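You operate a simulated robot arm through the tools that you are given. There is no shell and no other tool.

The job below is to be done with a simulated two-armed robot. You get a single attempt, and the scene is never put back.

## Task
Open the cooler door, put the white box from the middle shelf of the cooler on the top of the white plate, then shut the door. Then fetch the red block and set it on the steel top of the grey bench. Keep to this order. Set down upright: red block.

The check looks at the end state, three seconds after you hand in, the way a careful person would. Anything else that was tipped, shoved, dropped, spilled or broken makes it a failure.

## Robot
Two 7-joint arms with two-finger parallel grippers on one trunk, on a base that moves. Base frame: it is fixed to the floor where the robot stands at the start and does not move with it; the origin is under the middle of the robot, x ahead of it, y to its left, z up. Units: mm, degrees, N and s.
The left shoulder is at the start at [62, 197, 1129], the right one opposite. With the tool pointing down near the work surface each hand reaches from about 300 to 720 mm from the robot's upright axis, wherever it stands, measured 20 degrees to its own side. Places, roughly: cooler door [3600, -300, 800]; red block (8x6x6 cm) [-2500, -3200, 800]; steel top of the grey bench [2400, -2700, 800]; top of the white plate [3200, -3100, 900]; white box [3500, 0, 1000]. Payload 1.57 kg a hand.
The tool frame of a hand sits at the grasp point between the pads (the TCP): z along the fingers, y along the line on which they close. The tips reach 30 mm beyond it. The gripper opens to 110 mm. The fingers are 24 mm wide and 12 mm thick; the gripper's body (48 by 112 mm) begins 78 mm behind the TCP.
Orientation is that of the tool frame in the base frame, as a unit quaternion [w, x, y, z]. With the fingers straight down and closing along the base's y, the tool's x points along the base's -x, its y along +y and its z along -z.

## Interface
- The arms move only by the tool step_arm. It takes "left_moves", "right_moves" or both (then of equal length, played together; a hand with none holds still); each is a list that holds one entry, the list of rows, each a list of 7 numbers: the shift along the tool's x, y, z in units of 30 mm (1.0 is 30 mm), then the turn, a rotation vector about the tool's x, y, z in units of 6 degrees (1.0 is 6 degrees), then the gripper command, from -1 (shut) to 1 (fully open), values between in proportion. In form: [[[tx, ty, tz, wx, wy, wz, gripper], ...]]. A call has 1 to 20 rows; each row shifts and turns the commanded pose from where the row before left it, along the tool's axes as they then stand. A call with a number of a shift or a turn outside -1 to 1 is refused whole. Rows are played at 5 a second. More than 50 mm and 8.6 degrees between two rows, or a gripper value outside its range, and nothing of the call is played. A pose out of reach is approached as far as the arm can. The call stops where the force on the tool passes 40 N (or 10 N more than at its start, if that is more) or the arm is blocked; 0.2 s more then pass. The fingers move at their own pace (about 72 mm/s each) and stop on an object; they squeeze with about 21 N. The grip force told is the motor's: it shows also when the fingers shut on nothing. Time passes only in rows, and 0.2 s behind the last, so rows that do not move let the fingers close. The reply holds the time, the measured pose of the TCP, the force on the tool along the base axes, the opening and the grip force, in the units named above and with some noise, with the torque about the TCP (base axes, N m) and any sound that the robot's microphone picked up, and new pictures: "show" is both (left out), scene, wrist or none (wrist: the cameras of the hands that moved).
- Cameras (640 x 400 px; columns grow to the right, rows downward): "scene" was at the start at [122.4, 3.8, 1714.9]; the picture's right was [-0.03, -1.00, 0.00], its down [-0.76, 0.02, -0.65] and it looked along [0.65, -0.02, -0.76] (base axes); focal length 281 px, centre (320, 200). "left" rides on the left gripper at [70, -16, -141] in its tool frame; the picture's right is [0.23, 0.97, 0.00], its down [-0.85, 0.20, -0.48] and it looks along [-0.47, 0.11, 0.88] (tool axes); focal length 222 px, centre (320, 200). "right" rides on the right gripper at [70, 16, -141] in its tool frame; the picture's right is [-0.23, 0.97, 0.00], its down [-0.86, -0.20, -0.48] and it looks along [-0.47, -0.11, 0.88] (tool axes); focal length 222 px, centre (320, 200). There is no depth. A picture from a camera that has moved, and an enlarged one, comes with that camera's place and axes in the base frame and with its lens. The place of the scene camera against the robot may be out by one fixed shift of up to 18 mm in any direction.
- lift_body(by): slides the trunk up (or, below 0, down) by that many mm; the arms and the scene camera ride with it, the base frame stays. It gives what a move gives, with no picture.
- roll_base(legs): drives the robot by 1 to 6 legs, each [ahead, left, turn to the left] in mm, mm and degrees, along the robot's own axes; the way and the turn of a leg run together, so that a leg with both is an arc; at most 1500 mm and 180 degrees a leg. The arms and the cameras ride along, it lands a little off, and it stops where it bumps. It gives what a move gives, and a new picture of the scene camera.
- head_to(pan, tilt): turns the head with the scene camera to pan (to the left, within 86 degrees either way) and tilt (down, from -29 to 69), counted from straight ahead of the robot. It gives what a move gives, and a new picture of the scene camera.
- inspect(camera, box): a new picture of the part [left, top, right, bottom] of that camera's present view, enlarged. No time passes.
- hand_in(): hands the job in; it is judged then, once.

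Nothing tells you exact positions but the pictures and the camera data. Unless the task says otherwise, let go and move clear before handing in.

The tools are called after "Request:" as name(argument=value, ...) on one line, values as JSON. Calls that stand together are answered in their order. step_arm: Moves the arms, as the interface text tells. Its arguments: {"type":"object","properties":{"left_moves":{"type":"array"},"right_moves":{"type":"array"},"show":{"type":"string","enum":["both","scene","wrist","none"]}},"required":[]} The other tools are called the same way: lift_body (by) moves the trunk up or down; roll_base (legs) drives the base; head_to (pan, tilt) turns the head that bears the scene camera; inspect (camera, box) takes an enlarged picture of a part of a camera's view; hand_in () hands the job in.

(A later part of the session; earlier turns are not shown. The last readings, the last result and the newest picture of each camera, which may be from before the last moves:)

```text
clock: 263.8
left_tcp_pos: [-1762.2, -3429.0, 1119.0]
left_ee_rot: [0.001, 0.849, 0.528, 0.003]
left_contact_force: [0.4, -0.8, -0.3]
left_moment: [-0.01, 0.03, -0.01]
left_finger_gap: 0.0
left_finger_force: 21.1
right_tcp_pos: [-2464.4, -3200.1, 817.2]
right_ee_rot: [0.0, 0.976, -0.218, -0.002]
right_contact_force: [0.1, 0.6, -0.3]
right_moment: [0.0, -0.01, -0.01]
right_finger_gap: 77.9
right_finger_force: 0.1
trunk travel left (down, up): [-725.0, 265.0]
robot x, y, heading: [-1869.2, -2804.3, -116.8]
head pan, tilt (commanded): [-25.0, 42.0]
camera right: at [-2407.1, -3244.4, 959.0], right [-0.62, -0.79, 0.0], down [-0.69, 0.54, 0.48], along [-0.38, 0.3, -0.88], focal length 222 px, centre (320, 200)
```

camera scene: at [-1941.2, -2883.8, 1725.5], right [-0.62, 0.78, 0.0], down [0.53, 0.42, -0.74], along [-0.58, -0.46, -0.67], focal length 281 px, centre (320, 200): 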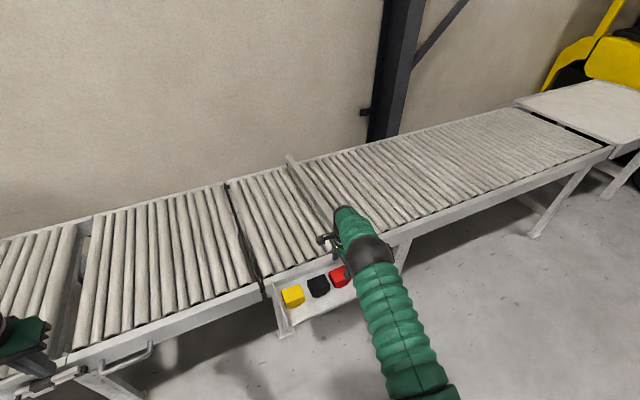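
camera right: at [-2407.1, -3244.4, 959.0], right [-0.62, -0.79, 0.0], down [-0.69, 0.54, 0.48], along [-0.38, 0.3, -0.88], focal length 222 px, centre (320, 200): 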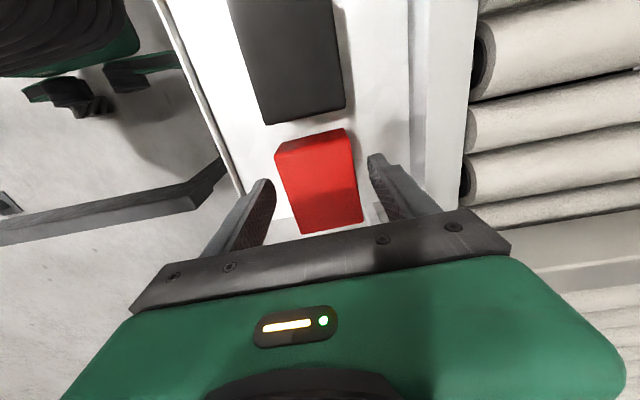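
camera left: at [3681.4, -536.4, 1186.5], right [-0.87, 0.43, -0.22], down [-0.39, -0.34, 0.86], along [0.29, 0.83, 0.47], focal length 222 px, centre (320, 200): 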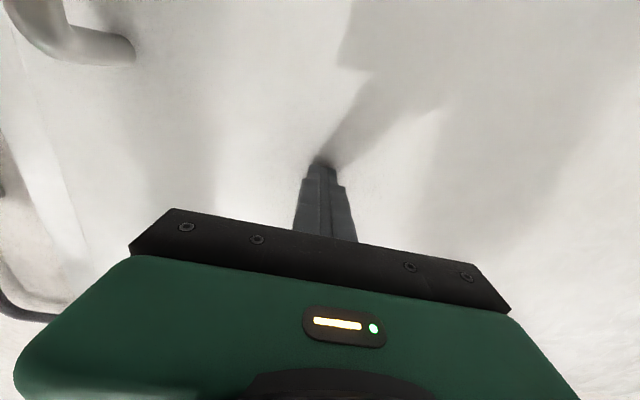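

Request:
step_arm(right_moves=[[[0, 0, 0.4, 0, 0, 0, 0.42], [0, 0, 0.35, 0, 0, 0, 0.42], [0, 0, 0, 0, 0, 0, 0.42]]], show="wrist")

```text
clock: 264.6
left_tcp_pos: [-1762.7, -3427.3, 1118.3]
left_ee_rot: [0.0, 0.849, 0.528, 0.002]
left_contact_force: [0.2, -0.3, 0.1]
left_moment: [0.03, 0.0, -0.04]
left_finger_gap: 0.0
left_finger_force: 20.6
right_tcp_pos: [-2463.7, -3200.0, 796.4]
right_ee_rot: [0.0, 0.976, -0.218, -0.002]
right_contact_force: [-0.5, -0.4, 0.1]
right_moment: [-0.04, 0.03, 0.04]
right_finger_gap: 78.2
right_finger_force: 0.0
trunk travel left (down, up): [-725.0, 265.0]
robot x, y, heading: [-1867.5, -2803.4, -116.5]
head pan, tilt (commanded): [-25.0, 42.0]
camera right: at [-2406.6, -3244.2, 937.5], right [-0.62, -0.79, 0.0], down [-0.69, 0.54, 0.48], along [-0.38, 0.3, -0.88], focal length 222 px, centre (320, 200)
```

right: 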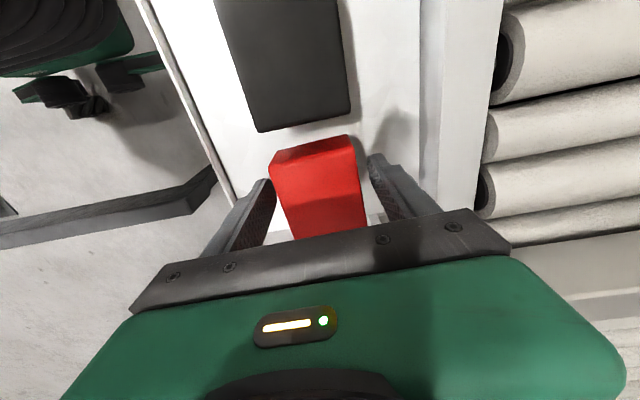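

Closing on the red block.

Request:
step_arm(right_moves=[[[0, 0, 0, 0, 0, 0, 0.2], [0, 0, 0, 0, 0, 0, 0], [0, 0, 0, 0, 0, 0, -0.3], [0, 0, 0, 0, 0, 0, -1]]], show="wrist")

```text
clock: 265.6
left_tcp_pos: [-1762.4, -3428.1, 1119.1]
left_ee_rot: [0.0, 0.849, 0.528, 0.003]
left_contact_force: [-0.6, -0.8, -0.1]
left_moment: [0.01, 0.01, 0.01]
left_finger_gap: 0.2
left_finger_force: 21.0
right_tcp_pos: [-2464.2, -3200.1, 795.2]
right_ee_rot: [0.0, 0.976, -0.216, -0.002]
right_contact_force: [-1.5, -1.3, 0.3]
right_moment: [-0.12, 0.03, 0.01]
right_finger_gap: 53.7
right_finger_force: 20.5
trunk travel left (down, up): [-725.0, 265.0]
robot x, y, heading: [-1871.1, -2803.9, -116.3]
head pan, tilt (commanded): [-25.0, 42.0]
camera right: at [-2406.8, -3244.5, 937.2], right [-0.62, -0.79, 0.0], down [-0.69, 0.54, 0.48], along [-0.38, 0.3, -0.88], focal length 222 px, centre (320, 200)
```

right: 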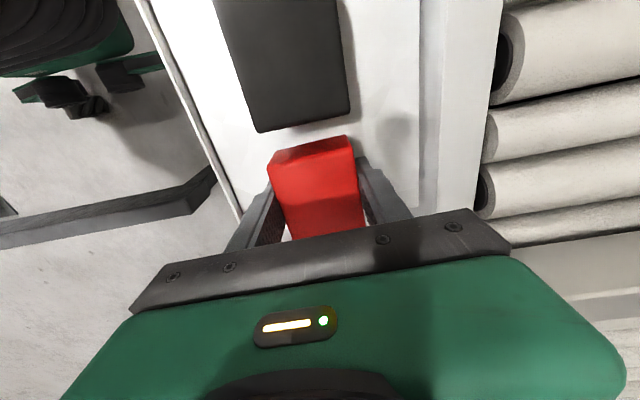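

Gripped at 53.7 mm. I'll lift it straight up.

Request:
step_arm(right_moves=[[[0, 0, -0.4, 0, 0, 0, -1], [0, 0, -0.6, 0, 0, 0, -1], [0, 0, -1, 0, 0, 0, -1], [0, 0, -1, 0, 0, 0, -1], [0, 0, -1, 0, 0, 0, -1]]], show="both")

```text
clock: 266.8
left_tcp_pos: [-1761.7, -3428.0, 1119.1]
left_ee_rot: [0.0, 0.85, 0.528, 0.003]
left_contact_force: [-0.8, -0.9, 0.6]
left_moment: [0.0, -0.01, 0.01]
left_finger_gap: 0.2
left_finger_force: 21.3
right_tcp_pos: [-2462.3, -3201.1, 915.4]
right_ee_rot: [-0.001, 0.977, -0.215, -0.001]
right_contact_force: [0.2, 0.2, -2.5]
right_moment: [-0.01, -0.01, -0.01]
right_finger_gap: 53.7
right_finger_force: 20.7
trunk travel left (down, up): [-725.0, 265.0]
robot x, y, heading: [-1870.5, -2805.0, -116.7]
head pan, tilt (commanded): [-25.0, 42.0]
camera scene: at [-1939.7, -2882.9, 1725.5], right [-0.62, 0.78, 0.0], down [0.52, 0.42, -0.74], along [-0.58, -0.46, -0.67], focal length 281 px, centre (320, 200)
camera right: at [-2405.1, -3245.6, 1055.8], right [-0.62, -0.79, 0.0], down [-0.69, 0.54, 0.48], along [-0.38, 0.3, -0.88], focal length 222 px, centre (320, 200)
```

scene: 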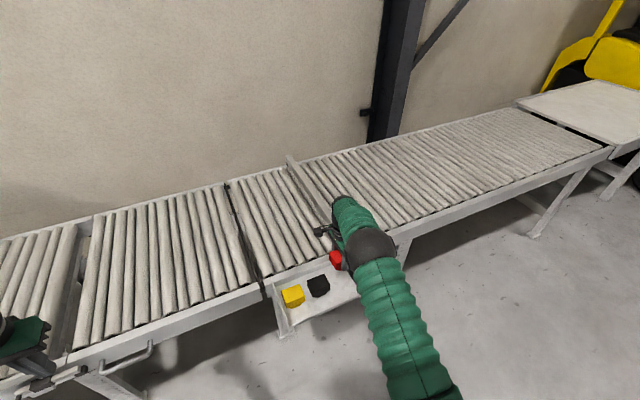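
right: 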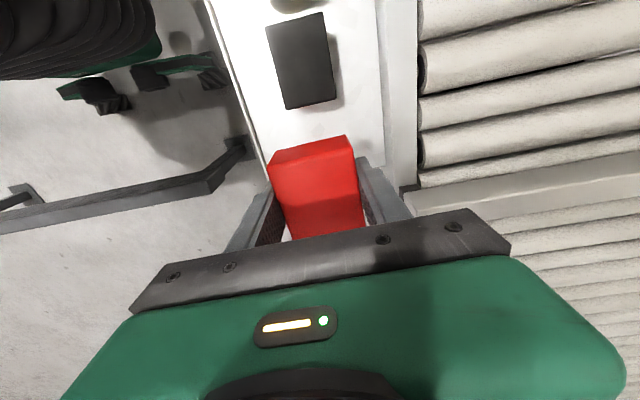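

The red block is held (about 0.25 kg). I'll raise it, back away from the conveyor, and draw the hand in for carrying.

Request:
step_arm(right_moves=[[[0, 0, -1, 0, 0, 0, -1], [0, 0, -1, 0, 0, 0, -1], [0, 0, -1, 0, 0, 0, -1], [0, 0, -1, 0, 0, 0, -1]]], show="none")

Request:
roll_base(legs=[[-400, 0, 0], [-400, 60, 0]])

Request:
step_arm(right_moves=[[[0.7, -1, 0, 0, 0, 0, -1], [0.7, -1, 0, 0, 0, 0, -1], [0.7, -1, 0, 0, 0, 0, -1], [0.7, -1, 0, 0, 0, 0, -1], [0.7, -1, 0, 0, 0, 0, -1], [0.7, -1, 0, 0, 0, 0, -1]]], show="both")

```text
clock: 267.8
left_tcp_pos: [-1762.7, -3428.0, 1118.8]
left_ee_rot: [0.0, 0.85, 0.527, 0.003]
left_contact_force: [-0.1, -0.3, -0.1]
left_moment: [-0.03, 0.0, 0.0]
left_finger_gap: 0.1
left_finger_force: 21.0
right_tcp_pos: [-2463.4, -3200.5, 1035.2]
right_ee_rot: [-0.001, 0.976, -0.216, -0.001]
right_contact_force: [0.2, -0.2, -2.6]
right_moment: [-0.01, 0.0, 0.01]
right_finger_gap: 54.1
right_finger_force: 20.7
trunk travel left (down, up): [-725.0, 265.0]
robot x, y, heading: [-1868.1, -2802.9, -116.3]
head pan, tilt (commanded): [-25.0, 42.0]
```

```text
clock: 272.3
left_tcp_pos: [-1356.2, -2752.4, 1118.1]
left_ee_rot: [0.001, 0.845, 0.534, 0.004]
left_contact_force: [-0.7, 0.1, 0.4]
left_moment: [-0.03, 0.0, 0.0]
left_finger_gap: 0.2
left_finger_force: 21.1
right_tcp_pos: [-2059.9, -2533.7, 1033.3]
right_ee_rot: [-0.002, 0.978, -0.211, -0.002]
right_contact_force: [-0.3, 0.1, -2.8]
right_moment: [-0.04, -0.02, -0.01]
right_finger_gap: 53.9
right_finger_force: 21.2
trunk travel left (down, up): [-725.0, 265.0]
robot x, y, heading: [-1471.7, -2132.2, -115.7]
head pan, tilt (commanded): [-25.0, 42.0]
camera scene: at [-1542.1, -2210.7, 1725.3], right [-0.63, 0.77, 0.0], down [0.52, 0.43, -0.74], along [-0.57, -0.47, -0.67], focal length 281 px, centre (320, 200)
```

scene: 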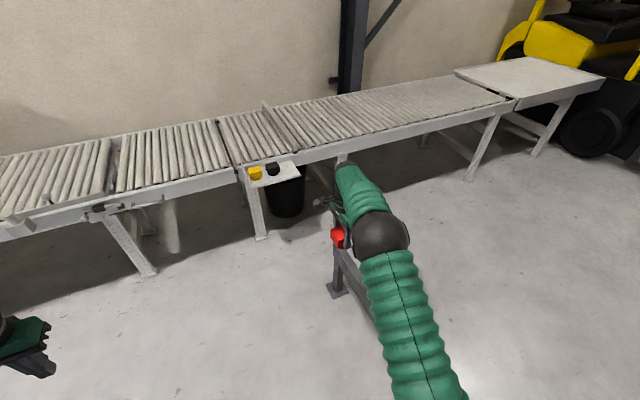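

```text
clock: 273.7
left_tcp_pos: [-1351.4, -2748.0, 1119.0]
left_ee_rot: [0.001, 0.846, 0.534, 0.001]
left_contact_force: [0.0, 0.8, -0.7]
left_moment: [0.02, 0.0, 0.02]
left_finger_gap: 0.0
left_finger_force: 20.9
right_tcp_pos: [-1868.3, -2419.9, 1037.6]
right_ee_rot: [0.001, 0.978, -0.21, -0.003]
right_contact_force: [0.3, -0.1, -2.1]
right_moment: [-0.03, -0.01, -0.01]
right_finger_gap: 53.8
right_finger_force: 21.2
trunk travel left (down, up): [-725.0, 265.0]
robot x, y, heading: [-1476.5, -2130.9, -115.7]
head pan, tilt (commanded): [-25.0, 42.0]
camera scene: at [-1536.5, -2206.9, 1725.8], right [-0.63, 0.77, 0.0], down [0.52, 0.42, -0.74], along [-0.58, -0.47, -0.67], focal length 281 px, centre (320, 200)
camera right: at [-1810.8, -2462.5, 1178.6], right [-0.61, -0.79, 0.0], down [-0.69, 0.53, 0.48], along [-0.39, 0.29, -0.88], focal length 222 px, centre (320, 200)
```

scene: 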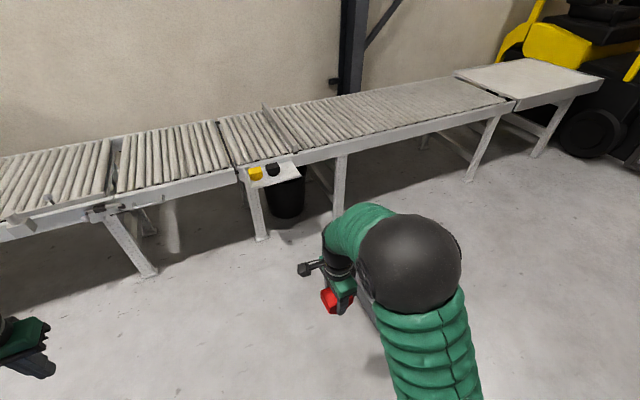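
right: 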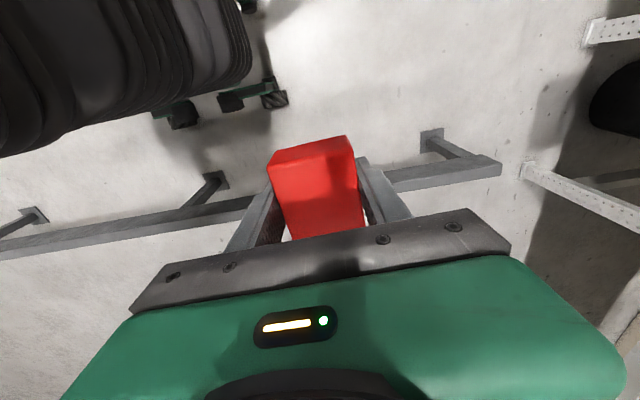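

The other two blocks stand undisturbed. I'll back out to the aisle, turn along it and drive toward the bench.

Request:
roll_base(legs=[[-1300, 30, 0], [-1330, 30, 0]])

Request:
roll_base(legs=[[0, 0, 89]])

Request:
head_to(pan=0, tilt=25)

```text
clock: 286.6
left_tcp_pos: [-192.7, -364.1, 1118.8]
left_ee_rot: [0.001, 0.842, 0.54, 0.002]
left_contact_force: [-0.1, 0.1, -0.1]
left_moment: [-0.01, 0.0, 0.01]
left_finger_gap: 0.0
left_finger_force: 21.0
right_tcp_pos: [-713.6, -43.2, 1037.0]
right_ee_rot: [0.0, 0.979, -0.204, -0.002]
right_contact_force: [0.1, -0.3, -2.8]
right_moment: [0.0, -0.01, -0.01]
right_finger_gap: 53.8
right_finger_force: 21.0
trunk travel left (down, up): [-725.0, 265.0]
robot x, y, heading: [-320.6, 255.6, -114.8]
head pan, tilt (commanded): [-25.0, 42.0]
camera scene: at [-385.6, 174.0, 1725.5], right [-0.64, 0.77, 0.0], down [0.51, 0.43, -0.74], along [-0.57, -0.48, -0.67], focal length 281 px, centre (320, 200)
```

scene: 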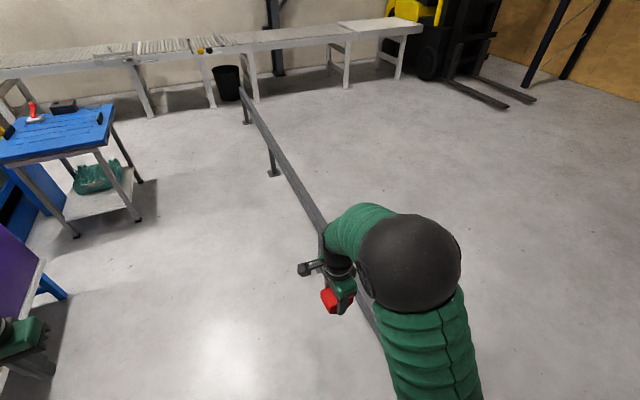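

```text
clock: 290.8
left_tcp_pos: [299.5, 367.1, 1119.7]
left_ee_rot: [0.0, 0.227, 0.974, 0.003]
left_contact_force: [0.3, -0.5, 0.3]
left_moment: [0.01, 0.02, 0.01]
left_finger_gap: 0.2
left_finger_force: 20.9
right_tcp_pos: [-33.9, -146.5, 1036.6]
right_ee_rot: [0.003, 0.843, 0.537, 0.0]
right_contact_force: [0.1, 0.4, -3.0]
right_moment: [0.04, 0.03, 0.0]
right_finger_gap: 53.5
right_finger_force: 20.9
trunk travel left (down, up): [-725.0, 265.0]
robot x, y, heading: [-319.0, 256.2, -26.5]
head pan, tilt (commanded): [-25.0, 42.0]
camera scene: at [-224.3, 179.9, 1725.6], right [-0.78, -0.62, 0.0], down [-0.42, 0.52, -0.74], along [0.46, -0.58, -0.67], focal length 281 px, centre (320, 200)
```

scene: 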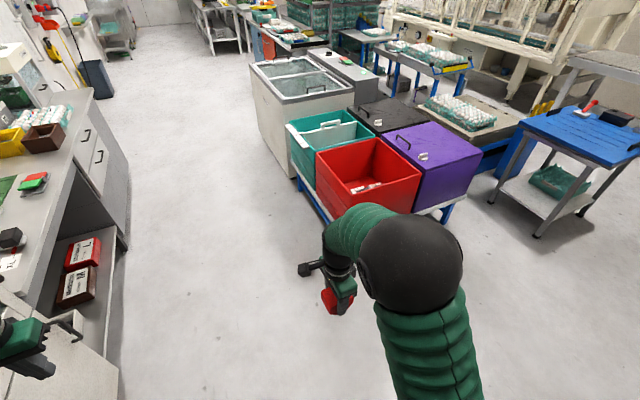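

```text
clock: 291.7
left_tcp_pos: [299.5, 367.8, 1119.7]
left_ee_rot: [0.001, 0.227, 0.974, 0.002]
left_contact_force: [0.1, -0.8, 0.6]
left_moment: [0.01, 0.01, 0.01]
left_finger_gap: 0.1
left_finger_force: 21.0
right_tcp_pos: [-36.6, -146.8, 1037.9]
right_ee_rot: [0.002, 0.843, 0.538, 0.0]
right_contact_force: [-0.7, 0.0, -2.9]
right_moment: [0.02, -0.01, 0.02]
right_finger_gap: 53.6
right_finger_force: 20.9
trunk travel left (down, up): [-725.0, 265.0]
robot x, y, heading: [-322.4, 257.8, -26.3]
head pan, tilt (commanded): [0.0, 25.0]
camera scene: at [-194.0, 204.8, 1751.8], right [-0.45, -0.9, 0.0], down [-0.38, 0.19, -0.91], along [0.81, -0.4, -0.43], focal length 281 px, centre (320, 200)
```

scene: 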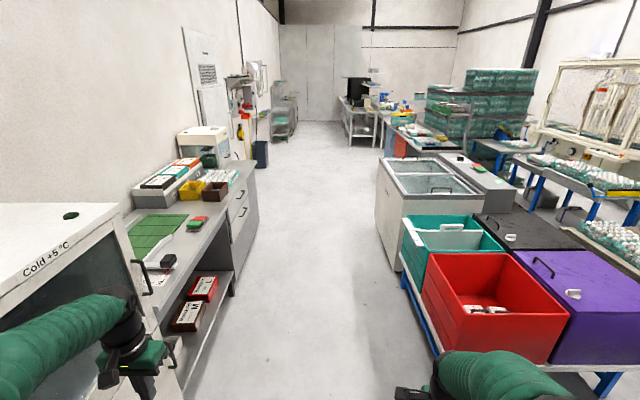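

The aisle is clear. I'll drive along it to a point opposite the grey bench, keeping a little to the right.

Request:
roll_base(legs=[[1400, -40, 0], [1400, -30, 0], [1350, 0, 0]])

Request:
head_to(pan=-86, tilt=35)

```text
clock: 311.5
left_tcp_pos: [4007.0, -1406.2, 1120.6]
left_ee_rot: [0.0, 0.209, 0.978, 0.002]
left_contact_force: [0.2, 0.5, 0.1]
left_moment: [0.0, -0.04, -0.03]
left_finger_gap: 0.0
left_finger_force: 21.1
right_tcp_pos: [3692.8, -1931.2, 1037.7]
right_ee_rot: [0.003, 0.833, 0.553, 0.001]
right_contact_force: [-0.2, 0.5, -2.4]
right_moment: [0.03, 0.0, -0.04]
right_finger_gap: 53.6
right_finger_force: 21.1
trunk travel left (down, up): [-725.0, 265.0]
robot x, y, heading: [3394.5, -1537.9, -24.4]
head pan, tilt (commanded): [0.0, 25.0]
camera scene: at [3520.8, -1586.0, 1751.9], right [-0.41, -0.91, 0.0], down [-0.39, 0.17, -0.91], along [0.82, -0.37, -0.42], focal length 281 px, centre (320, 200)
```

scene: 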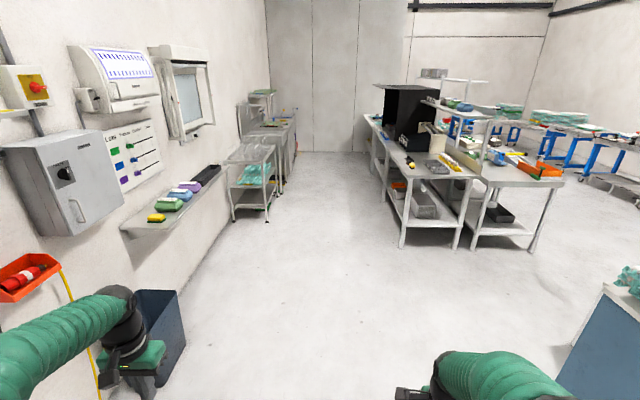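

```text
clock: 313.1
left_tcp_pos: [4006.8, -1405.1, 1121.2]
left_ee_rot: [0.002, 0.209, 0.978, 0.002]
left_contact_force: [-0.4, -0.6, 0.3]
left_moment: [-0.02, 0.01, -0.04]
left_finger_gap: 0.2
left_finger_force: 21.2
right_tcp_pos: [3691.5, -1930.7, 1038.1]
right_ee_rot: [0.003, 0.833, 0.553, -0.001]
right_contact_force: [0.6, 0.2, -3.3]
right_moment: [-0.02, 0.0, 0.0]
right_finger_gap: 53.7
right_finger_force: 21.3
trunk travel left (down, up): [-725.0, 265.0]
robot x, y, heading: [3392.4, -1541.3, -24.1]
head pan, tilt (commanded): [-85.9, 35.0]
camera scene: at [3407.1, -1630.9, 1736.3], right [-0.94, 0.35, 0.0], down [0.2, 0.54, -0.82], along [-0.29, -0.77, -0.57], focal length 281 px, centre (320, 200)
```

scene: 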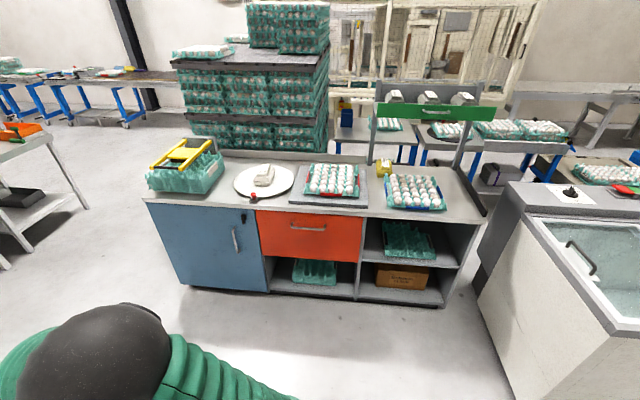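

The bench is before me with the carton still on its plate. I'll zoom in on the right part of the steel top to choose the spot.

Request:
inspect(camera="scene", box=[340, 140, 500, 240])

Request:
inspect(camera="scene", box=[140, 140, 500, 320])

```text
4.00 times, centred on (420, 190) of scene
camera zoom: at [3407.1, -1630.9, 1736.3], right [-0.94, 0.35, 0.0], down [0.2, 0.54, -0.82], along [-0.29, -0.77, -0.57], focal length 1124 px, centre (-80, 240)
```

zoom: 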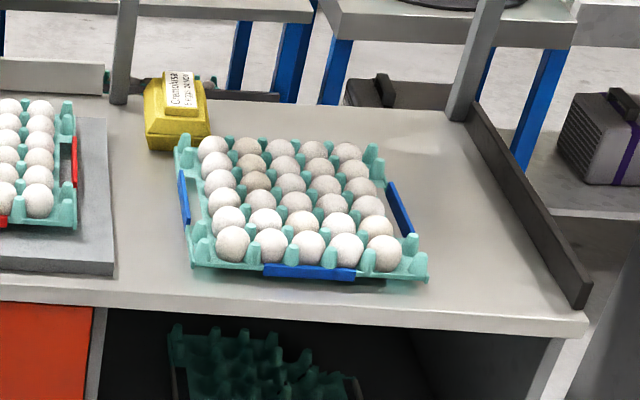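

```text
1.78 times, centred on (320, 230) of scene
camera zoom: at [3407.1, -1630.9, 1736.3], right [-0.94, 0.35, 0.0], down [0.2, 0.54, -0.82], along [-0.29, -0.77, -0.57], focal length 500 px, centre (320, 147)
```

zoom: 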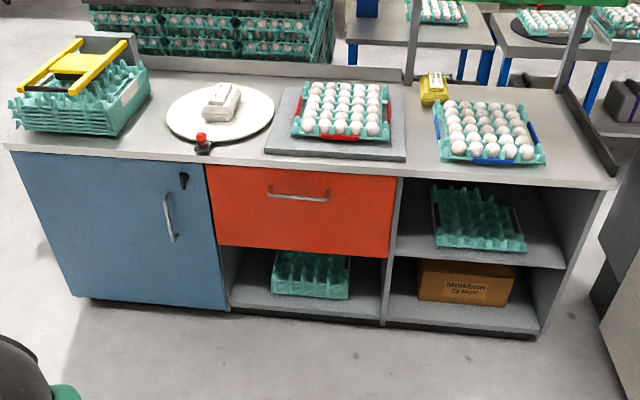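

The right end of the steel top, between the second egg tray and the dark lip, has about 150 mm of free width around [2250, -2553]. I'll turn to face the bench and move there.

Request:
roll_base(legs=[[0, 0, -92.2], [0, -325, 0], [500, 0, 0]])

Request:
head_to(pan=-15, tilt=42)

```text
clock: 321.8
left_tcp_pos: [2981.1, -2459.0, 1120.2]
left_ee_rot: [0.002, 0.852, 0.524, 0.0]
left_contact_force: [0.4, 0.0, 1.4]
left_moment: [-0.02, 0.01, 0.03]
left_finger_gap: 0.3
left_finger_force: 20.8
right_tcp_pos: [2470.8, -2120.1, 1039.1]
right_ee_rot: [0.003, 0.975, -0.22, -0.003]
right_contact_force: [-0.1, -0.5, -2.3]
right_moment: [-0.03, -0.04, -0.01]
right_finger_gap: 53.8
right_finger_force: 20.8
trunk travel left (down, up): [-725.0, 265.0]
robot x, y, heading: [2872.5, -1839.6, -116.9]
head pan, tilt (commanded): [-85.9, 35.0]
camera scene: at [2792.9, -1832.5, 1736.6], right [0.39, 0.92, 0.0], down [0.53, -0.22, -0.82], along [-0.76, 0.32, -0.57], focal length 281 px, centre (320, 200)
```

scene: 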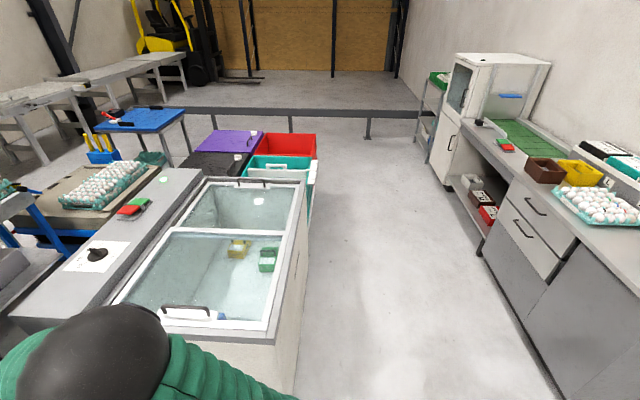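

```text
clock: 323.2
left_tcp_pos: [2979.3, -2459.3, 1122.0]
left_ee_rot: [0.002, 0.851, 0.525, -0.001]
left_contact_force: [0.2, 0.7, 0.3]
left_moment: [0.01, 0.02, -0.02]
left_finger_gap: 0.1
left_finger_force: 20.5
right_tcp_pos: [2467.8, -2120.2, 1038.1]
right_ee_rot: [0.002, 0.975, -0.221, -0.003]
right_contact_force: [-0.6, 0.2, -2.8]
right_moment: [0.01, -0.04, -0.03]
right_finger_gap: 53.8
right_finger_force: 21.6
trunk travel left (down, up): [-725.0, 265.0]
robot x, y, heading: [2871.5, -1844.6, -117.0]
head pan, tilt (commanded): [-15.0, 42.0]
camera scene: at [2812.9, -1929.6, 1725.6], right [-0.74, 0.67, 0.0], down [0.45, 0.5, -0.74], along [-0.5, -0.55, -0.67], focal length 281 px, centre (320, 200)
```

scene: 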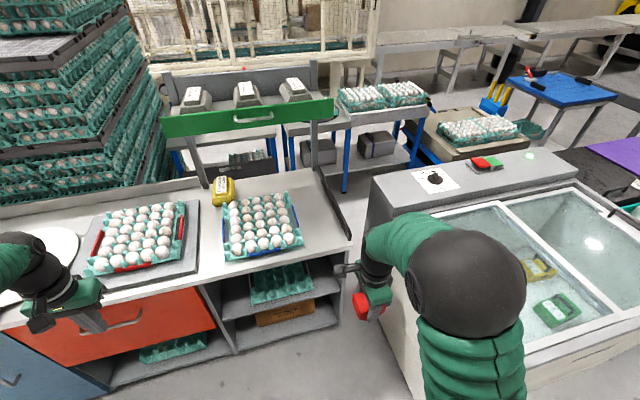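

I'm before the bench's right end. I'll go 270 mm ahead and then extend the right hand over the free spot.

Request:
roll_base(legs=[[270, 0, 0.6]])

Request:
step_arm(right_moves=[[[0, 1, 0, 0, 0, 0, -1], [0, 1, 0, 0, 0, 0, -1], [0, 1, 0, 0, 0, 0, -1], [0, 1, 0, 0, 0, 0, -1], [0, 1, 0, 0, 0, 0, -1], [0, 0, 0, 0, 0, 0, -1]]], show="both")

```text
clock: 325.1
left_tcp_pos: [2864.8, -2698.5, 1122.5]
left_ee_rot: [0.003, 0.848, 0.529, -0.001]
left_contact_force: [-0.5, -0.2, 0.3]
left_moment: [0.02, -0.01, 0.03]
left_finger_gap: 0.0
left_finger_force: 20.9
right_tcp_pos: [2350.5, -2364.0, 1038.4]
right_ee_rot: [0.003, 0.976, -0.216, -0.002]
right_contact_force: [0.8, 0.2, -2.1]
right_moment: [0.0, -0.03, -0.03]
right_finger_gap: 54.0
right_finger_force: 21.1
trunk travel left (down, up): [-725.0, 265.0]
robot x, y, heading: [2751.6, -2085.4, -116.3]
head pan, tilt (commanded): [-15.0, 42.0]
camera scene: at [2693.8, -2168.2, 1725.9], right [-0.75, 0.66, 0.0], down [0.44, 0.5, -0.74], along [-0.49, -0.56, -0.67], focal length 281 px, centre (320, 200)
```

scene: 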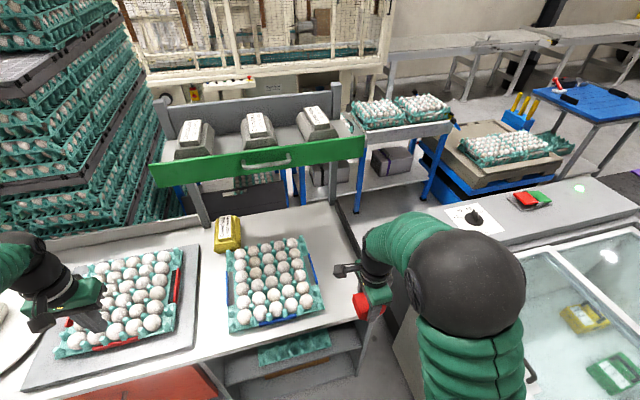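

```text
clock: 326.5
left_tcp_pos: [2864.1, -2698.7, 1123.2]
left_ee_rot: [0.002, 0.848, 0.53, 0.0]
left_contact_force: [-0.6, 1.1, 0.6]
left_moment: [0.0, -0.01, 0.04]
left_finger_gap: 0.1
left_finger_force: 20.7
right_tcp_pos: [2286.4, -2499.3, 1041.1]
right_ee_rot: [0.002, 0.977, -0.215, -0.002]
right_contact_force: [0.7, -0.3, -2.9]
right_moment: [-0.01, -0.01, 0.02]
right_finger_gap: 53.6
right_finger_force: 21.5
trunk travel left (down, up): [-725.0, 265.0]
robot x, y, heading: [2751.3, -2082.4, -116.4]
head pan, tilt (commanded): [-15.0, 42.0]
camera scene: at [2692.1, -2171.8, 1725.6], right [-0.75, 0.66, 0.0], down [0.44, 0.5, -0.74], along [-0.49, -0.56, -0.67], focal length 281 px, centre (320, 200)
camera right: at [2343.9, -2542.3, 1182.5], right [-0.62, -0.79, 0.01], down [-0.69, 0.54, 0.48], along [-0.38, 0.29, -0.88], focal length 222 px, centre (320, 200)
```

scene: 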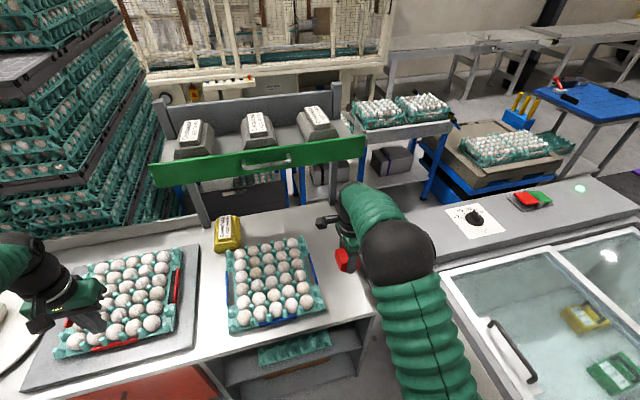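
right: 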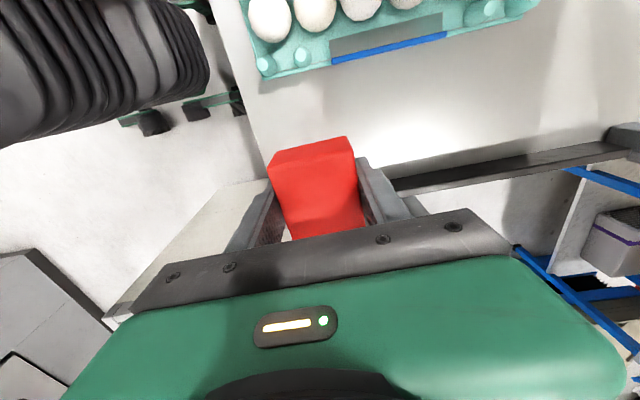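

The hand is midway between the egg tray and the lip (both about 80 mm from its centre line). I'll go 50 mm deeper and lower most of the way.

Request:
step_arm(right_moves=[[[0, 0.83, 0, 0, 0, 0, -1], [0, 0.83, 0, 0, 0, 0, -1], [0, 0, 1, 0, 0, 0, -1], [0, 0, 1, 0, 0, 0, -1], [0, 0, 0.8, 0, 0, 0, -1], [0, 0, 0.4, 0, 0, 0, -1], [0, 0, 0, 0, 0, 0, -1]]], show="both")

Request:
inspect(camera="scene", box=[220, 190, 420, 330])

```text
clock: 328.1
left_tcp_pos: [2864.5, -2698.9, 1123.1]
left_ee_rot: [0.002, 0.848, 0.53, 0.0]
left_contact_force: [0.0, 1.1, 0.5]
left_moment: [0.05, -0.04, 0.02]
left_finger_gap: 0.3
left_finger_force: 21.0
right_tcp_pos: [2264.6, -2546.0, 944.3]
right_ee_rot: [0.003, 0.976, -0.216, -0.003]
right_contact_force: [-1.2, -0.6, -2.3]
right_moment: [-0.01, -0.04, 0.04]
right_finger_gap: 53.8
right_finger_force: 20.6
trunk travel left (down, up): [-725.0, 265.0]
robot x, y, heading: [2750.9, -2083.3, -116.4]
head pan, tilt (commanded): [-15.0, 42.0]
camera scene: at [2691.9, -2172.4, 1725.5], right [-0.75, 0.66, 0.0], down [0.44, 0.5, -0.74], along [-0.49, -0.56, -0.67], focal length 281 px, centre (320, 200)
camera right: at [2322.6, -2588.4, 1085.0], right [-0.62, -0.79, 0.01], down [-0.69, 0.54, 0.48], along [-0.38, 0.29, -0.88], focal length 222 px, centre (320, 200)
```

scene: 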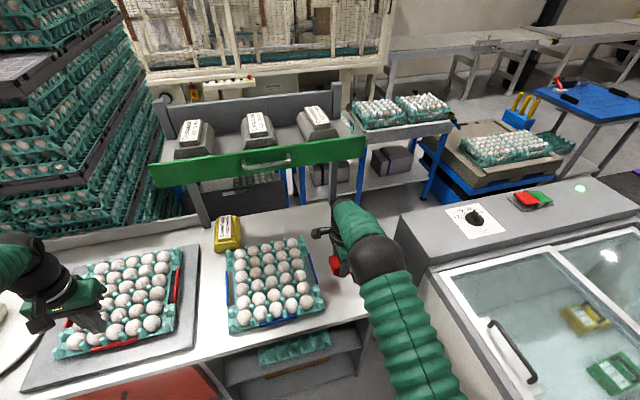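
right: 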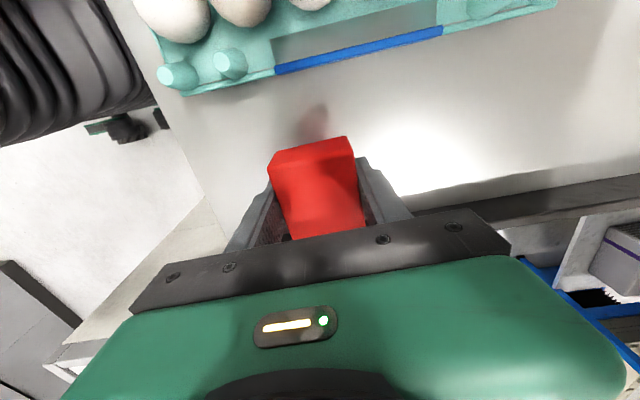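

```text
2.86 times, centred on (320, 260) of scene
camera zoom: at [2691.9, -2172.4, 1725.5], right [-0.75, 0.66, 0.0], down [0.44, 0.5, -0.74], along [-0.49, -0.56, -0.67], focal length 803 px, centre (320, 29)
```

zoom: 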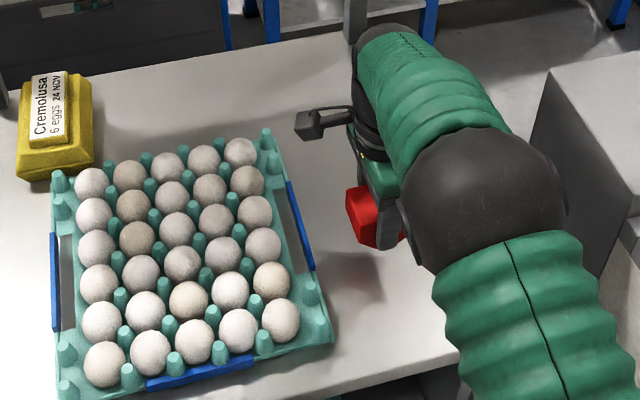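

Clear on all sides. Lowering 28 mm, then by small steps until contact.

Request:
step_arm(right_moves=[[[0, 0, 0.5, 0, 0, 0, -1], [0, 0, 0.4, 0, 0, 0, -1], [0, 0, 0, 0, 0, 0, -1]]], show="none")

Request:
step_arm(right_moves=[[[0, 0, 0.17, 0, 0, 0, -1], [0, 0, 0, 0, 0, 0, -1]]], show="none")

Request:
step_arm(right_moves=[[[0, 0, 0.17, 0, 0, 0, -1], [0, 0, 0, 0, 0, 0, -1]]], show="none")

```text
clock: 328.9
left_tcp_pos: [2864.2, -2697.6, 1122.2]
left_ee_rot: [0.003, 0.848, 0.529, 0.0]
left_contact_force: [-0.5, 0.1, -0.7]
left_moment: [0.01, 0.01, -0.01]
left_finger_gap: 0.0
left_finger_force: 20.8
right_tcp_pos: [2265.0, -2546.2, 918.1]
right_ee_rot: [0.003, 0.977, -0.215, -0.003]
right_contact_force: [-0.4, 0.7, -3.4]
right_moment: [0.01, -0.03, -0.01]
right_finger_gap: 53.9
right_finger_force: 20.9
trunk travel left (down, up): [-725.0, 265.0]
robot x, y, heading: [2749.3, -2085.2, -116.5]
head pan, tilt (commanded): [-15.0, 42.0]
```

```text
clock: 329.5
left_tcp_pos: [2864.4, -2698.4, 1121.9]
left_ee_rot: [0.003, 0.849, 0.529, 0.0]
left_contact_force: [0.6, 1.0, -0.5]
left_moment: [-0.03, 0.0, 0.01]
left_finger_gap: 0.1
left_finger_force: 21.5
right_tcp_pos: [2266.4, -2547.2, 913.1]
right_ee_rot: [0.003, 0.976, -0.216, -0.002]
right_contact_force: [0.8, 0.1, -2.4]
right_moment: [-0.01, -0.01, -0.01]
right_finger_gap: 53.6
right_finger_force: 20.4
trunk travel left (down, up): [-725.0, 265.0]
robot x, y, heading: [2752.5, -2082.6, -116.3]
head pan, tilt (commanded): [-15.0, 42.0]
```

```text
clock: 330.1
left_tcp_pos: [2863.9, -2697.2, 1122.6]
left_ee_rot: [0.003, 0.848, 0.53, 0.0]
left_contact_force: [0.3, 0.3, 0.0]
left_moment: [-0.01, 0.02, 0.01]
left_finger_gap: 0.3
left_finger_force: 20.9
right_tcp_pos: [2265.1, -2545.8, 906.1]
right_ee_rot: [0.003, 0.977, -0.215, -0.002]
right_contact_force: [0.3, 0.3, -2.9]
right_moment: [0.02, 0.01, 0.02]
right_finger_gap: 53.9
right_finger_force: 20.9
trunk travel left (down, up): [-725.0, 265.0]
robot x, y, heading: [2748.9, -2082.5, -116.3]
head pan, tilt (commanded): [-15.0, 42.0]
```

Request:
step_arm(right_moves=[[[0, 0, 0.14, 0, 0, 0, -1], [0, 0, 0, 0, 0, 0, -1]]], show="none")

Request:
step_arm(right_moves=[[[0, 0, 0.14, 0, 0, 0, -1], [0, 0, 0, 0, 0, 0, -1]]], show="none")

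Request:
step_arm(right_moves=[[[0, 0, 0.12, 0, 0, 0, -1], [0, 0, 0, 0, 0, 0, -1]]], show="wrist")

```text
clock: 330.7
left_tcp_pos: [2864.9, -2699.2, 1122.7]
left_ee_rot: [0.002, 0.848, 0.529, -0.001]
left_contact_force: [-0.1, -0.6, -1.0]
left_moment: [0.02, -0.01, 0.01]
left_finger_gap: 0.0
left_finger_force: 20.8
right_tcp_pos: [2264.9, -2546.0, 902.3]
right_ee_rot: [0.003, 0.976, -0.216, -0.002]
right_contact_force: [0.9, 0.0, -3.0]
right_moment: [-0.04, 0.0, 0.02]
right_finger_gap: 53.9
right_finger_force: 21.6
trunk travel left (down, up): [-725.0, 265.0]
robot x, y, heading: [2749.8, -2082.8, -116.5]
head pan, tilt (commanded): [-15.0, 42.0]
```

```text
clock: 331.3
left_tcp_pos: [2864.6, -2698.0, 1122.3]
left_ee_rot: [0.003, 0.848, 0.53, 0.0]
left_contact_force: [0.1, -0.6, -0.3]
left_moment: [0.02, 0.01, -0.01]
left_finger_gap: 0.1
left_finger_force: 21.0
right_tcp_pos: [2265.0, -2547.0, 899.0]
right_ee_rot: [0.003, 0.977, -0.215, -0.002]
right_contact_force: [-0.3, -0.5, -1.7]
right_moment: [-0.02, 0.01, -0.02]
right_finger_gap: 53.9
right_finger_force: 21.2
trunk travel left (down, up): [-725.0, 265.0]
robot x, y, heading: [2752.6, -2085.2, -116.4]
head pan, tilt (commanded): [-15.0, 42.0]
```

```text
clock: 331.9
left_tcp_pos: [2864.0, -2698.7, 1121.9]
left_ee_rot: [0.003, 0.848, 0.53, -0.001]
left_contact_force: [0.6, -0.1, 0.1]
left_moment: [-0.02, -0.03, 0.03]
left_finger_gap: 0.0
left_finger_force: 20.8
right_tcp_pos: [2265.0, -2545.2, 894.3]
right_ee_rot: [0.003, 0.976, -0.216, -0.002]
right_contact_force: [0.1, -0.3, -3.5]
right_moment: [-0.01, 0.02, 0.0]
right_finger_gap: 54.0
right_finger_force: 21.1
trunk travel left (down, up): [-725.0, 265.0]
robot x, y, heading: [2748.9, -2081.7, -116.4]
head pan, tilt (commanded): [-15.0, 42.0]
camera right: at [2322.9, -2588.9, 1035.9], right [-0.62, -0.79, 0.01], down [-0.69, 0.54, 0.48], along [-0.38, 0.29, -0.88], focal length 222 px, centre (320, 200)
```

right: 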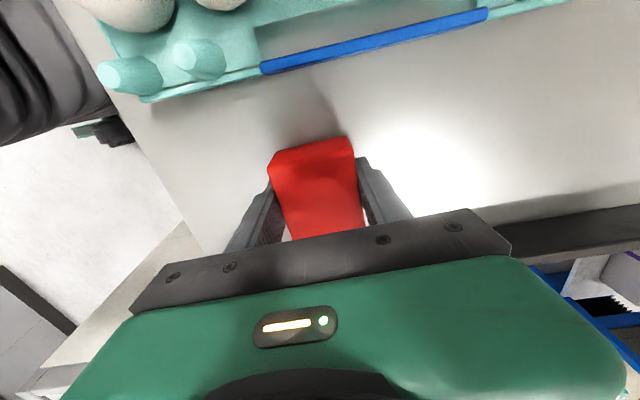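

Request:
step_arm(right_moves=[[[0, 0, 0.12, 0, 0, 0, -1], [0, 0, 0, 0, 0, 0, -1]]], show="none")

Request:
step_arm(right_moves=[[[0, 0, 0.1, 0, 0, 0, -1], [0, 0, 0, 0, 0, 0, -1]]], show="none")

Request:
step_arm(right_moves=[[[0, 0, 0.1, 0, 0, 0, -1], [0, 0, 0, 0, 0, 0, -1]]], show="none")

```text
clock: 332.5
left_tcp_pos: [2865.1, -2698.7, 1123.2]
left_ee_rot: [0.002, 0.848, 0.53, -0.001]
left_contact_force: [-0.3, 0.9, 0.8]
left_moment: [0.0, 0.0, 0.04]
left_finger_gap: 0.0
left_finger_force: 20.8
right_tcp_pos: [2264.6, -2545.5, 892.1]
right_ee_rot: [0.004, 0.976, -0.216, -0.002]
right_contact_force: [0.9, 0.9, 0.2]
right_moment: [0.14, -0.03, 0.0]
right_finger_gap: 53.9
right_finger_force: 21.0
trunk travel left (down, up): [-725.0, 265.0]
robot x, y, heading: [2754.0, -2083.2, -116.6]
head pan, tilt (commanded): [-15.0, 42.0]
```

```text
clock: 333.1
left_tcp_pos: [2866.1, -2696.8, 1123.1]
left_ee_rot: [0.004, 0.848, 0.529, -0.002]
left_contact_force: [-0.3, 1.1, -0.2]
left_moment: [-0.04, 0.0, -0.01]
left_finger_gap: 0.0
left_finger_force: 21.4
right_tcp_pos: [2265.2, -2546.3, 891.8]
right_ee_rot: [0.004, 0.977, -0.215, -0.004]
right_contact_force: [-3.9, -0.4, 19.4]
right_moment: [0.6, -0.16, 0.06]
right_finger_gap: 53.7
right_finger_force: 21.4
trunk travel left (down, up): [-725.0, 265.0]
robot x, y, heading: [2752.9, -2087.9, -116.4]
head pan, tilt (commanded): [-15.0, 42.0]
```

```text
clock: 333.7
left_tcp_pos: [2866.6, -2697.5, 1123.3]
left_ee_rot: [0.002, 0.849, 0.529, -0.001]
left_contact_force: [0.5, -0.6, -0.2]
left_moment: [-0.02, -0.02, -0.02]
left_finger_gap: 0.0
left_finger_force: 20.7
right_tcp_pos: [2265.8, -2545.4, 886.9]
right_ee_rot: [0.004, 0.977, -0.215, -0.004]
right_contact_force: [-5.9, -3.4, 24.3]
right_moment: [0.49, -0.13, 0.14]
right_finger_gap: 53.9
right_finger_force: 21.0
trunk travel left (down, up): [-725.0, 265.0]
robot x, y, heading: [2751.0, -2083.6, -116.6]
head pan, tilt (commanded): [-15.0, 42.0]
```

The block is on the steel top (upward force). I'll ease up slightly and open.

Request:
step_arm(right_moves=[[[0, 0, -0.13, 0, 0, 0, -1], [0, 0, 0, 0, 0, 0, -1]]], show="none")

Request:
step_arm(right_moves=[[[0, 0, 0, 0, 0, 0, 0.05], [0, 0, 0, 0, 0, 0, 0.15], [0, 0, 0, 0, 0, 0, 0.3], [0, 0, 0, 0, 0, 0, 0.4], [0, 0, 0, 0, 0, 0, 0.4]]], show="both")

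```text
clock: 334.3
left_tcp_pos: [2862.6, -2697.8, 1124.2]
left_ee_rot: [0.003, 0.848, 0.529, 0.001]
left_contact_force: [-0.1, 0.3, 0.0]
left_moment: [-0.01, 0.03, 0.03]
left_finger_gap: 0.0
left_finger_force: 20.8
right_tcp_pos: [2266.8, -2545.4, 887.5]
right_ee_rot: [0.001, 0.976, -0.216, -0.001]
right_contact_force: [-0.8, -1.8, -0.2]
right_moment: [-0.08, 0.04, 0.04]
right_finger_gap: 53.7
right_finger_force: 20.7
trunk travel left (down, up): [-725.0, 265.0]
robot x, y, heading: [2749.5, -2083.4, -116.3]
head pan, tilt (commanded): [-15.0, 42.0]
```

```text
clock: 335.5
left_tcp_pos: [2865.3, -2698.5, 1123.0]
left_ee_rot: [0.003, 0.849, 0.529, 0.0]
left_contact_force: [0.9, -0.7, -0.4]
left_moment: [-0.03, 0.02, -0.01]
left_finger_gap: 0.3
left_finger_force: 20.7
right_tcp_pos: [2267.0, -2546.2, 888.7]
right_ee_rot: [0.003, 0.977, -0.215, -0.002]
right_contact_force: [0.1, -0.6, -0.6]
right_moment: [0.0, -0.03, 0.01]
right_finger_gap: 77.2
right_finger_force: 0.0
trunk travel left (down, up): [-725.0, 265.0]
robot x, y, heading: [2750.6, -2081.8, -116.8]
head pan, tilt (commanded): [-15.0, 42.0]
camera scene: at [2692.4, -2172.2, 1725.6], right [-0.75, 0.66, 0.0], down [0.44, 0.5, -0.74], along [-0.49, -0.56, -0.67], focal length 281 px, centre (320, 200)
camera right: at [2323.0, -2588.9, 1030.4], right [-0.62, -0.79, 0.01], down [-0.69, 0.54, 0.48], along [-0.38, 0.29, -0.88], focal length 222 px, centre (320, 200)
```

scene: 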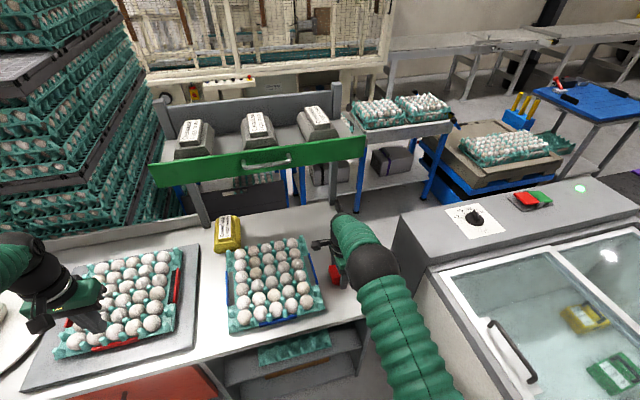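
right: 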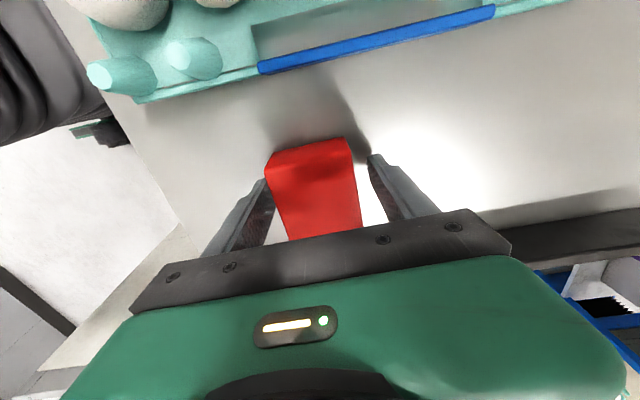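

Released; the block stands between the open fingers. I'll raise the hand straight up slowly.

Request:
step_arm(right_moves=[[[0, 0, -0.4, 0, 0, 0, 0.4], [0, 0, -0.7, 0, 0, 0, 0.4], [0, 0, -1, 0, 0, 0, 0.4], [0, 0, -1, 0, 0, 0, 0.4], [0, 0, -1, 0, 0, 0, 0.4], [0, 0, -1, 0, 0, 0, 0.4]]], show="both")

```text
clock: 336.9
left_tcp_pos: [2865.8, -2697.4, 1123.3]
left_ee_rot: [0.003, 0.849, 0.529, -0.001]
left_contact_force: [0.2, 0.1, -0.6]
left_moment: [-0.01, -0.01, 0.01]
left_finger_gap: 0.2
left_finger_force: 20.8
right_tcp_pos: [2266.9, -2545.0, 1040.4]
right_ee_rot: [0.003, 0.977, -0.215, -0.003]
right_contact_force: [0.6, 0.1, 0.0]
right_moment: [0.03, 0.03, -0.01]
right_finger_gap: 77.1
right_finger_force: 0.0
trunk travel left (down, up): [-725.0, 265.0]
robot x, y, heading: [2749.0, -2084.6, -116.3]
head pan, tilt (commanded): [-15.0, 42.0]
camera scene: at [2693.0, -2171.3, 1725.6], right [-0.75, 0.66, 0.0], down [0.44, 0.5, -0.74], along [-0.49, -0.56, -0.67], focal length 281 px, centre (320, 200)
camera right: at [2324.4, -2587.7, 1182.6], right [-0.62, -0.79, 0.01], down [-0.69, 0.54, 0.48], along [-0.38, 0.29, -0.88], focal length 222 px, centre (320, 200)
```

scene: 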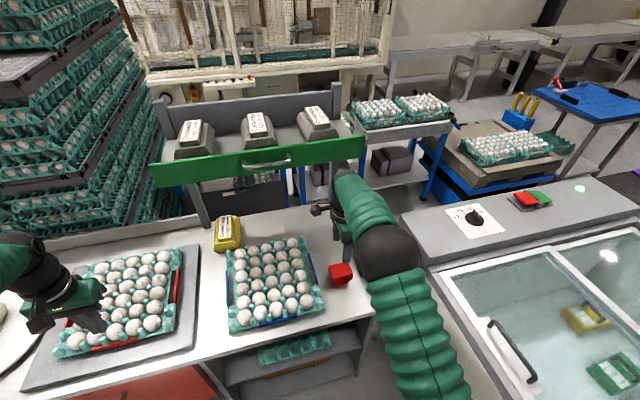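
right: 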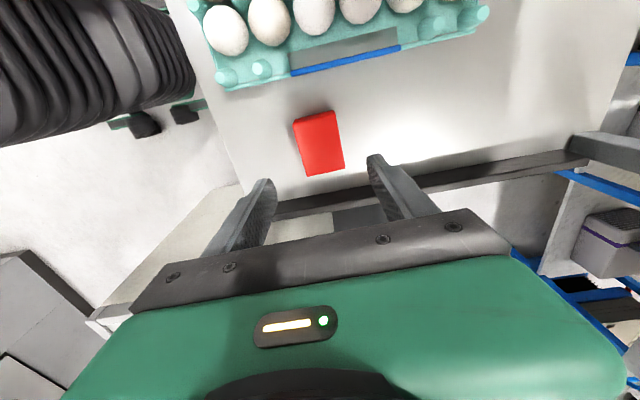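

The red block stands upright on the steel top. I'll back away and check the whole scene.

Request:
roll_base(legs=[[-600, 0, 0]])

Request:
head_to(pan=10, tilt=32)

Request:
inspect(camera="scene", box=[60, 100, 480, 330])

```text
clock: 340.3
left_tcp_pos: [3134.7, -2159.5, 1122.2]
left_ee_rot: [0.001, 0.846, 0.534, 0.001]
left_contact_force: [0.1, -0.5, -0.2]
left_moment: [0.01, -0.01, -0.01]
left_finger_gap: 0.2
left_finger_force: 21.4
right_tcp_pos: [2535.4, -2012.8, 1039.5]
right_ee_rot: [0.003, 0.978, -0.211, -0.002]
right_contact_force: [0.3, -0.4, 0.2]
right_moment: [-0.02, -0.03, 0.03]
right_finger_gap: 76.8
right_finger_force: 0.1
trunk travel left (down, up): [-725.0, 265.0]
robot x, y, heading: [3018.0, -1543.2, -115.7]
head pan, tilt (commanded): [-15.0, 42.0]
camera scene: at [2957.1, -1636.0, 1725.4], right [-0.76, 0.65, 0.0], down [0.44, 0.51, -0.74], along [-0.49, -0.56, -0.67], focal length 281 px, centre (320, 200)
```

scene: 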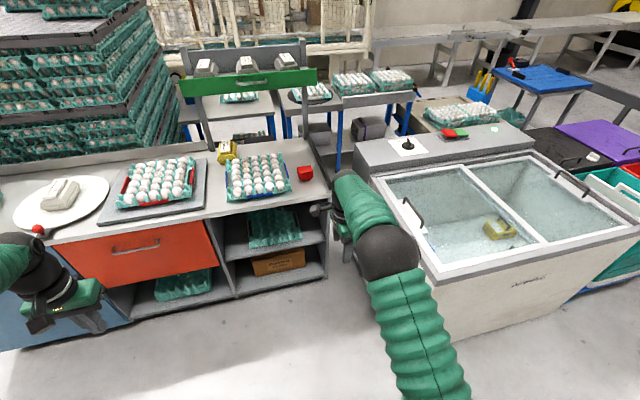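

```text
clock: 341.2
left_tcp_pos: [3135.9, -2155.4, 1124.4]
left_ee_rot: [0.003, 0.846, 0.533, -0.003]
left_contact_force: [0.4, 0.0, 0.3]
left_moment: [-0.01, 0.01, 0.01]
left_finger_gap: 0.3
left_finger_force: 21.4
right_tcp_pos: [2537.0, -2010.6, 1042.2]
right_ee_rot: [0.004, 0.978, -0.21, -0.003]
right_contact_force: [-0.4, -0.5, -0.4]
right_moment: [0.04, -0.03, -0.03]
right_finger_gap: 77.0
right_finger_force: 0.0
trunk travel left (down, up): [-725.0, 265.0]
robot x, y, heading: [3015.9, -1546.8, -115.6]
head pan, tilt (commanded): [10.0, 32.0]
camera scene: at [2988.6, -1656.2, 1740.7], right [-0.96, 0.27, 0.0], down [0.15, 0.51, -0.85], along [-0.23, -0.81, -0.53], focal length 281 px, centre (320, 200)
```

scene: 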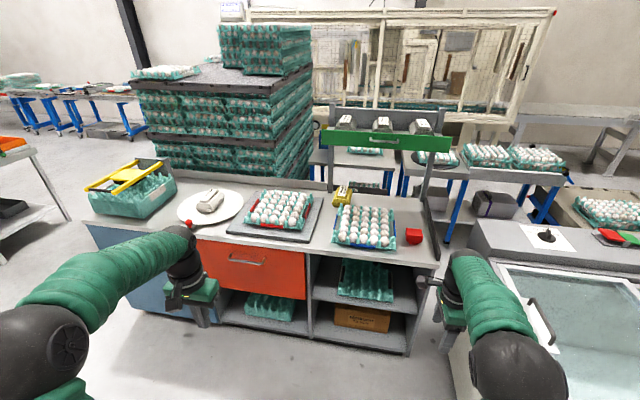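

```text
1.52 times, centred on (270, 215) of scene
camera zoom: at [2988.6, -1656.2, 1740.7], right [-0.96, 0.27, 0.0], down [0.15, 0.51, -0.85], along [-0.23, -0.81, -0.53], focal length 428 px, centre (396, 177)
```

zoom: 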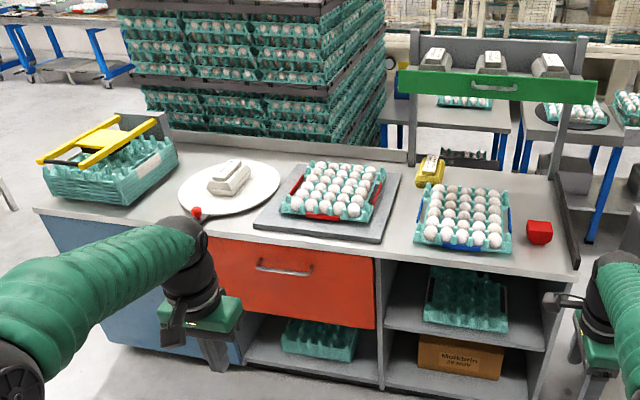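

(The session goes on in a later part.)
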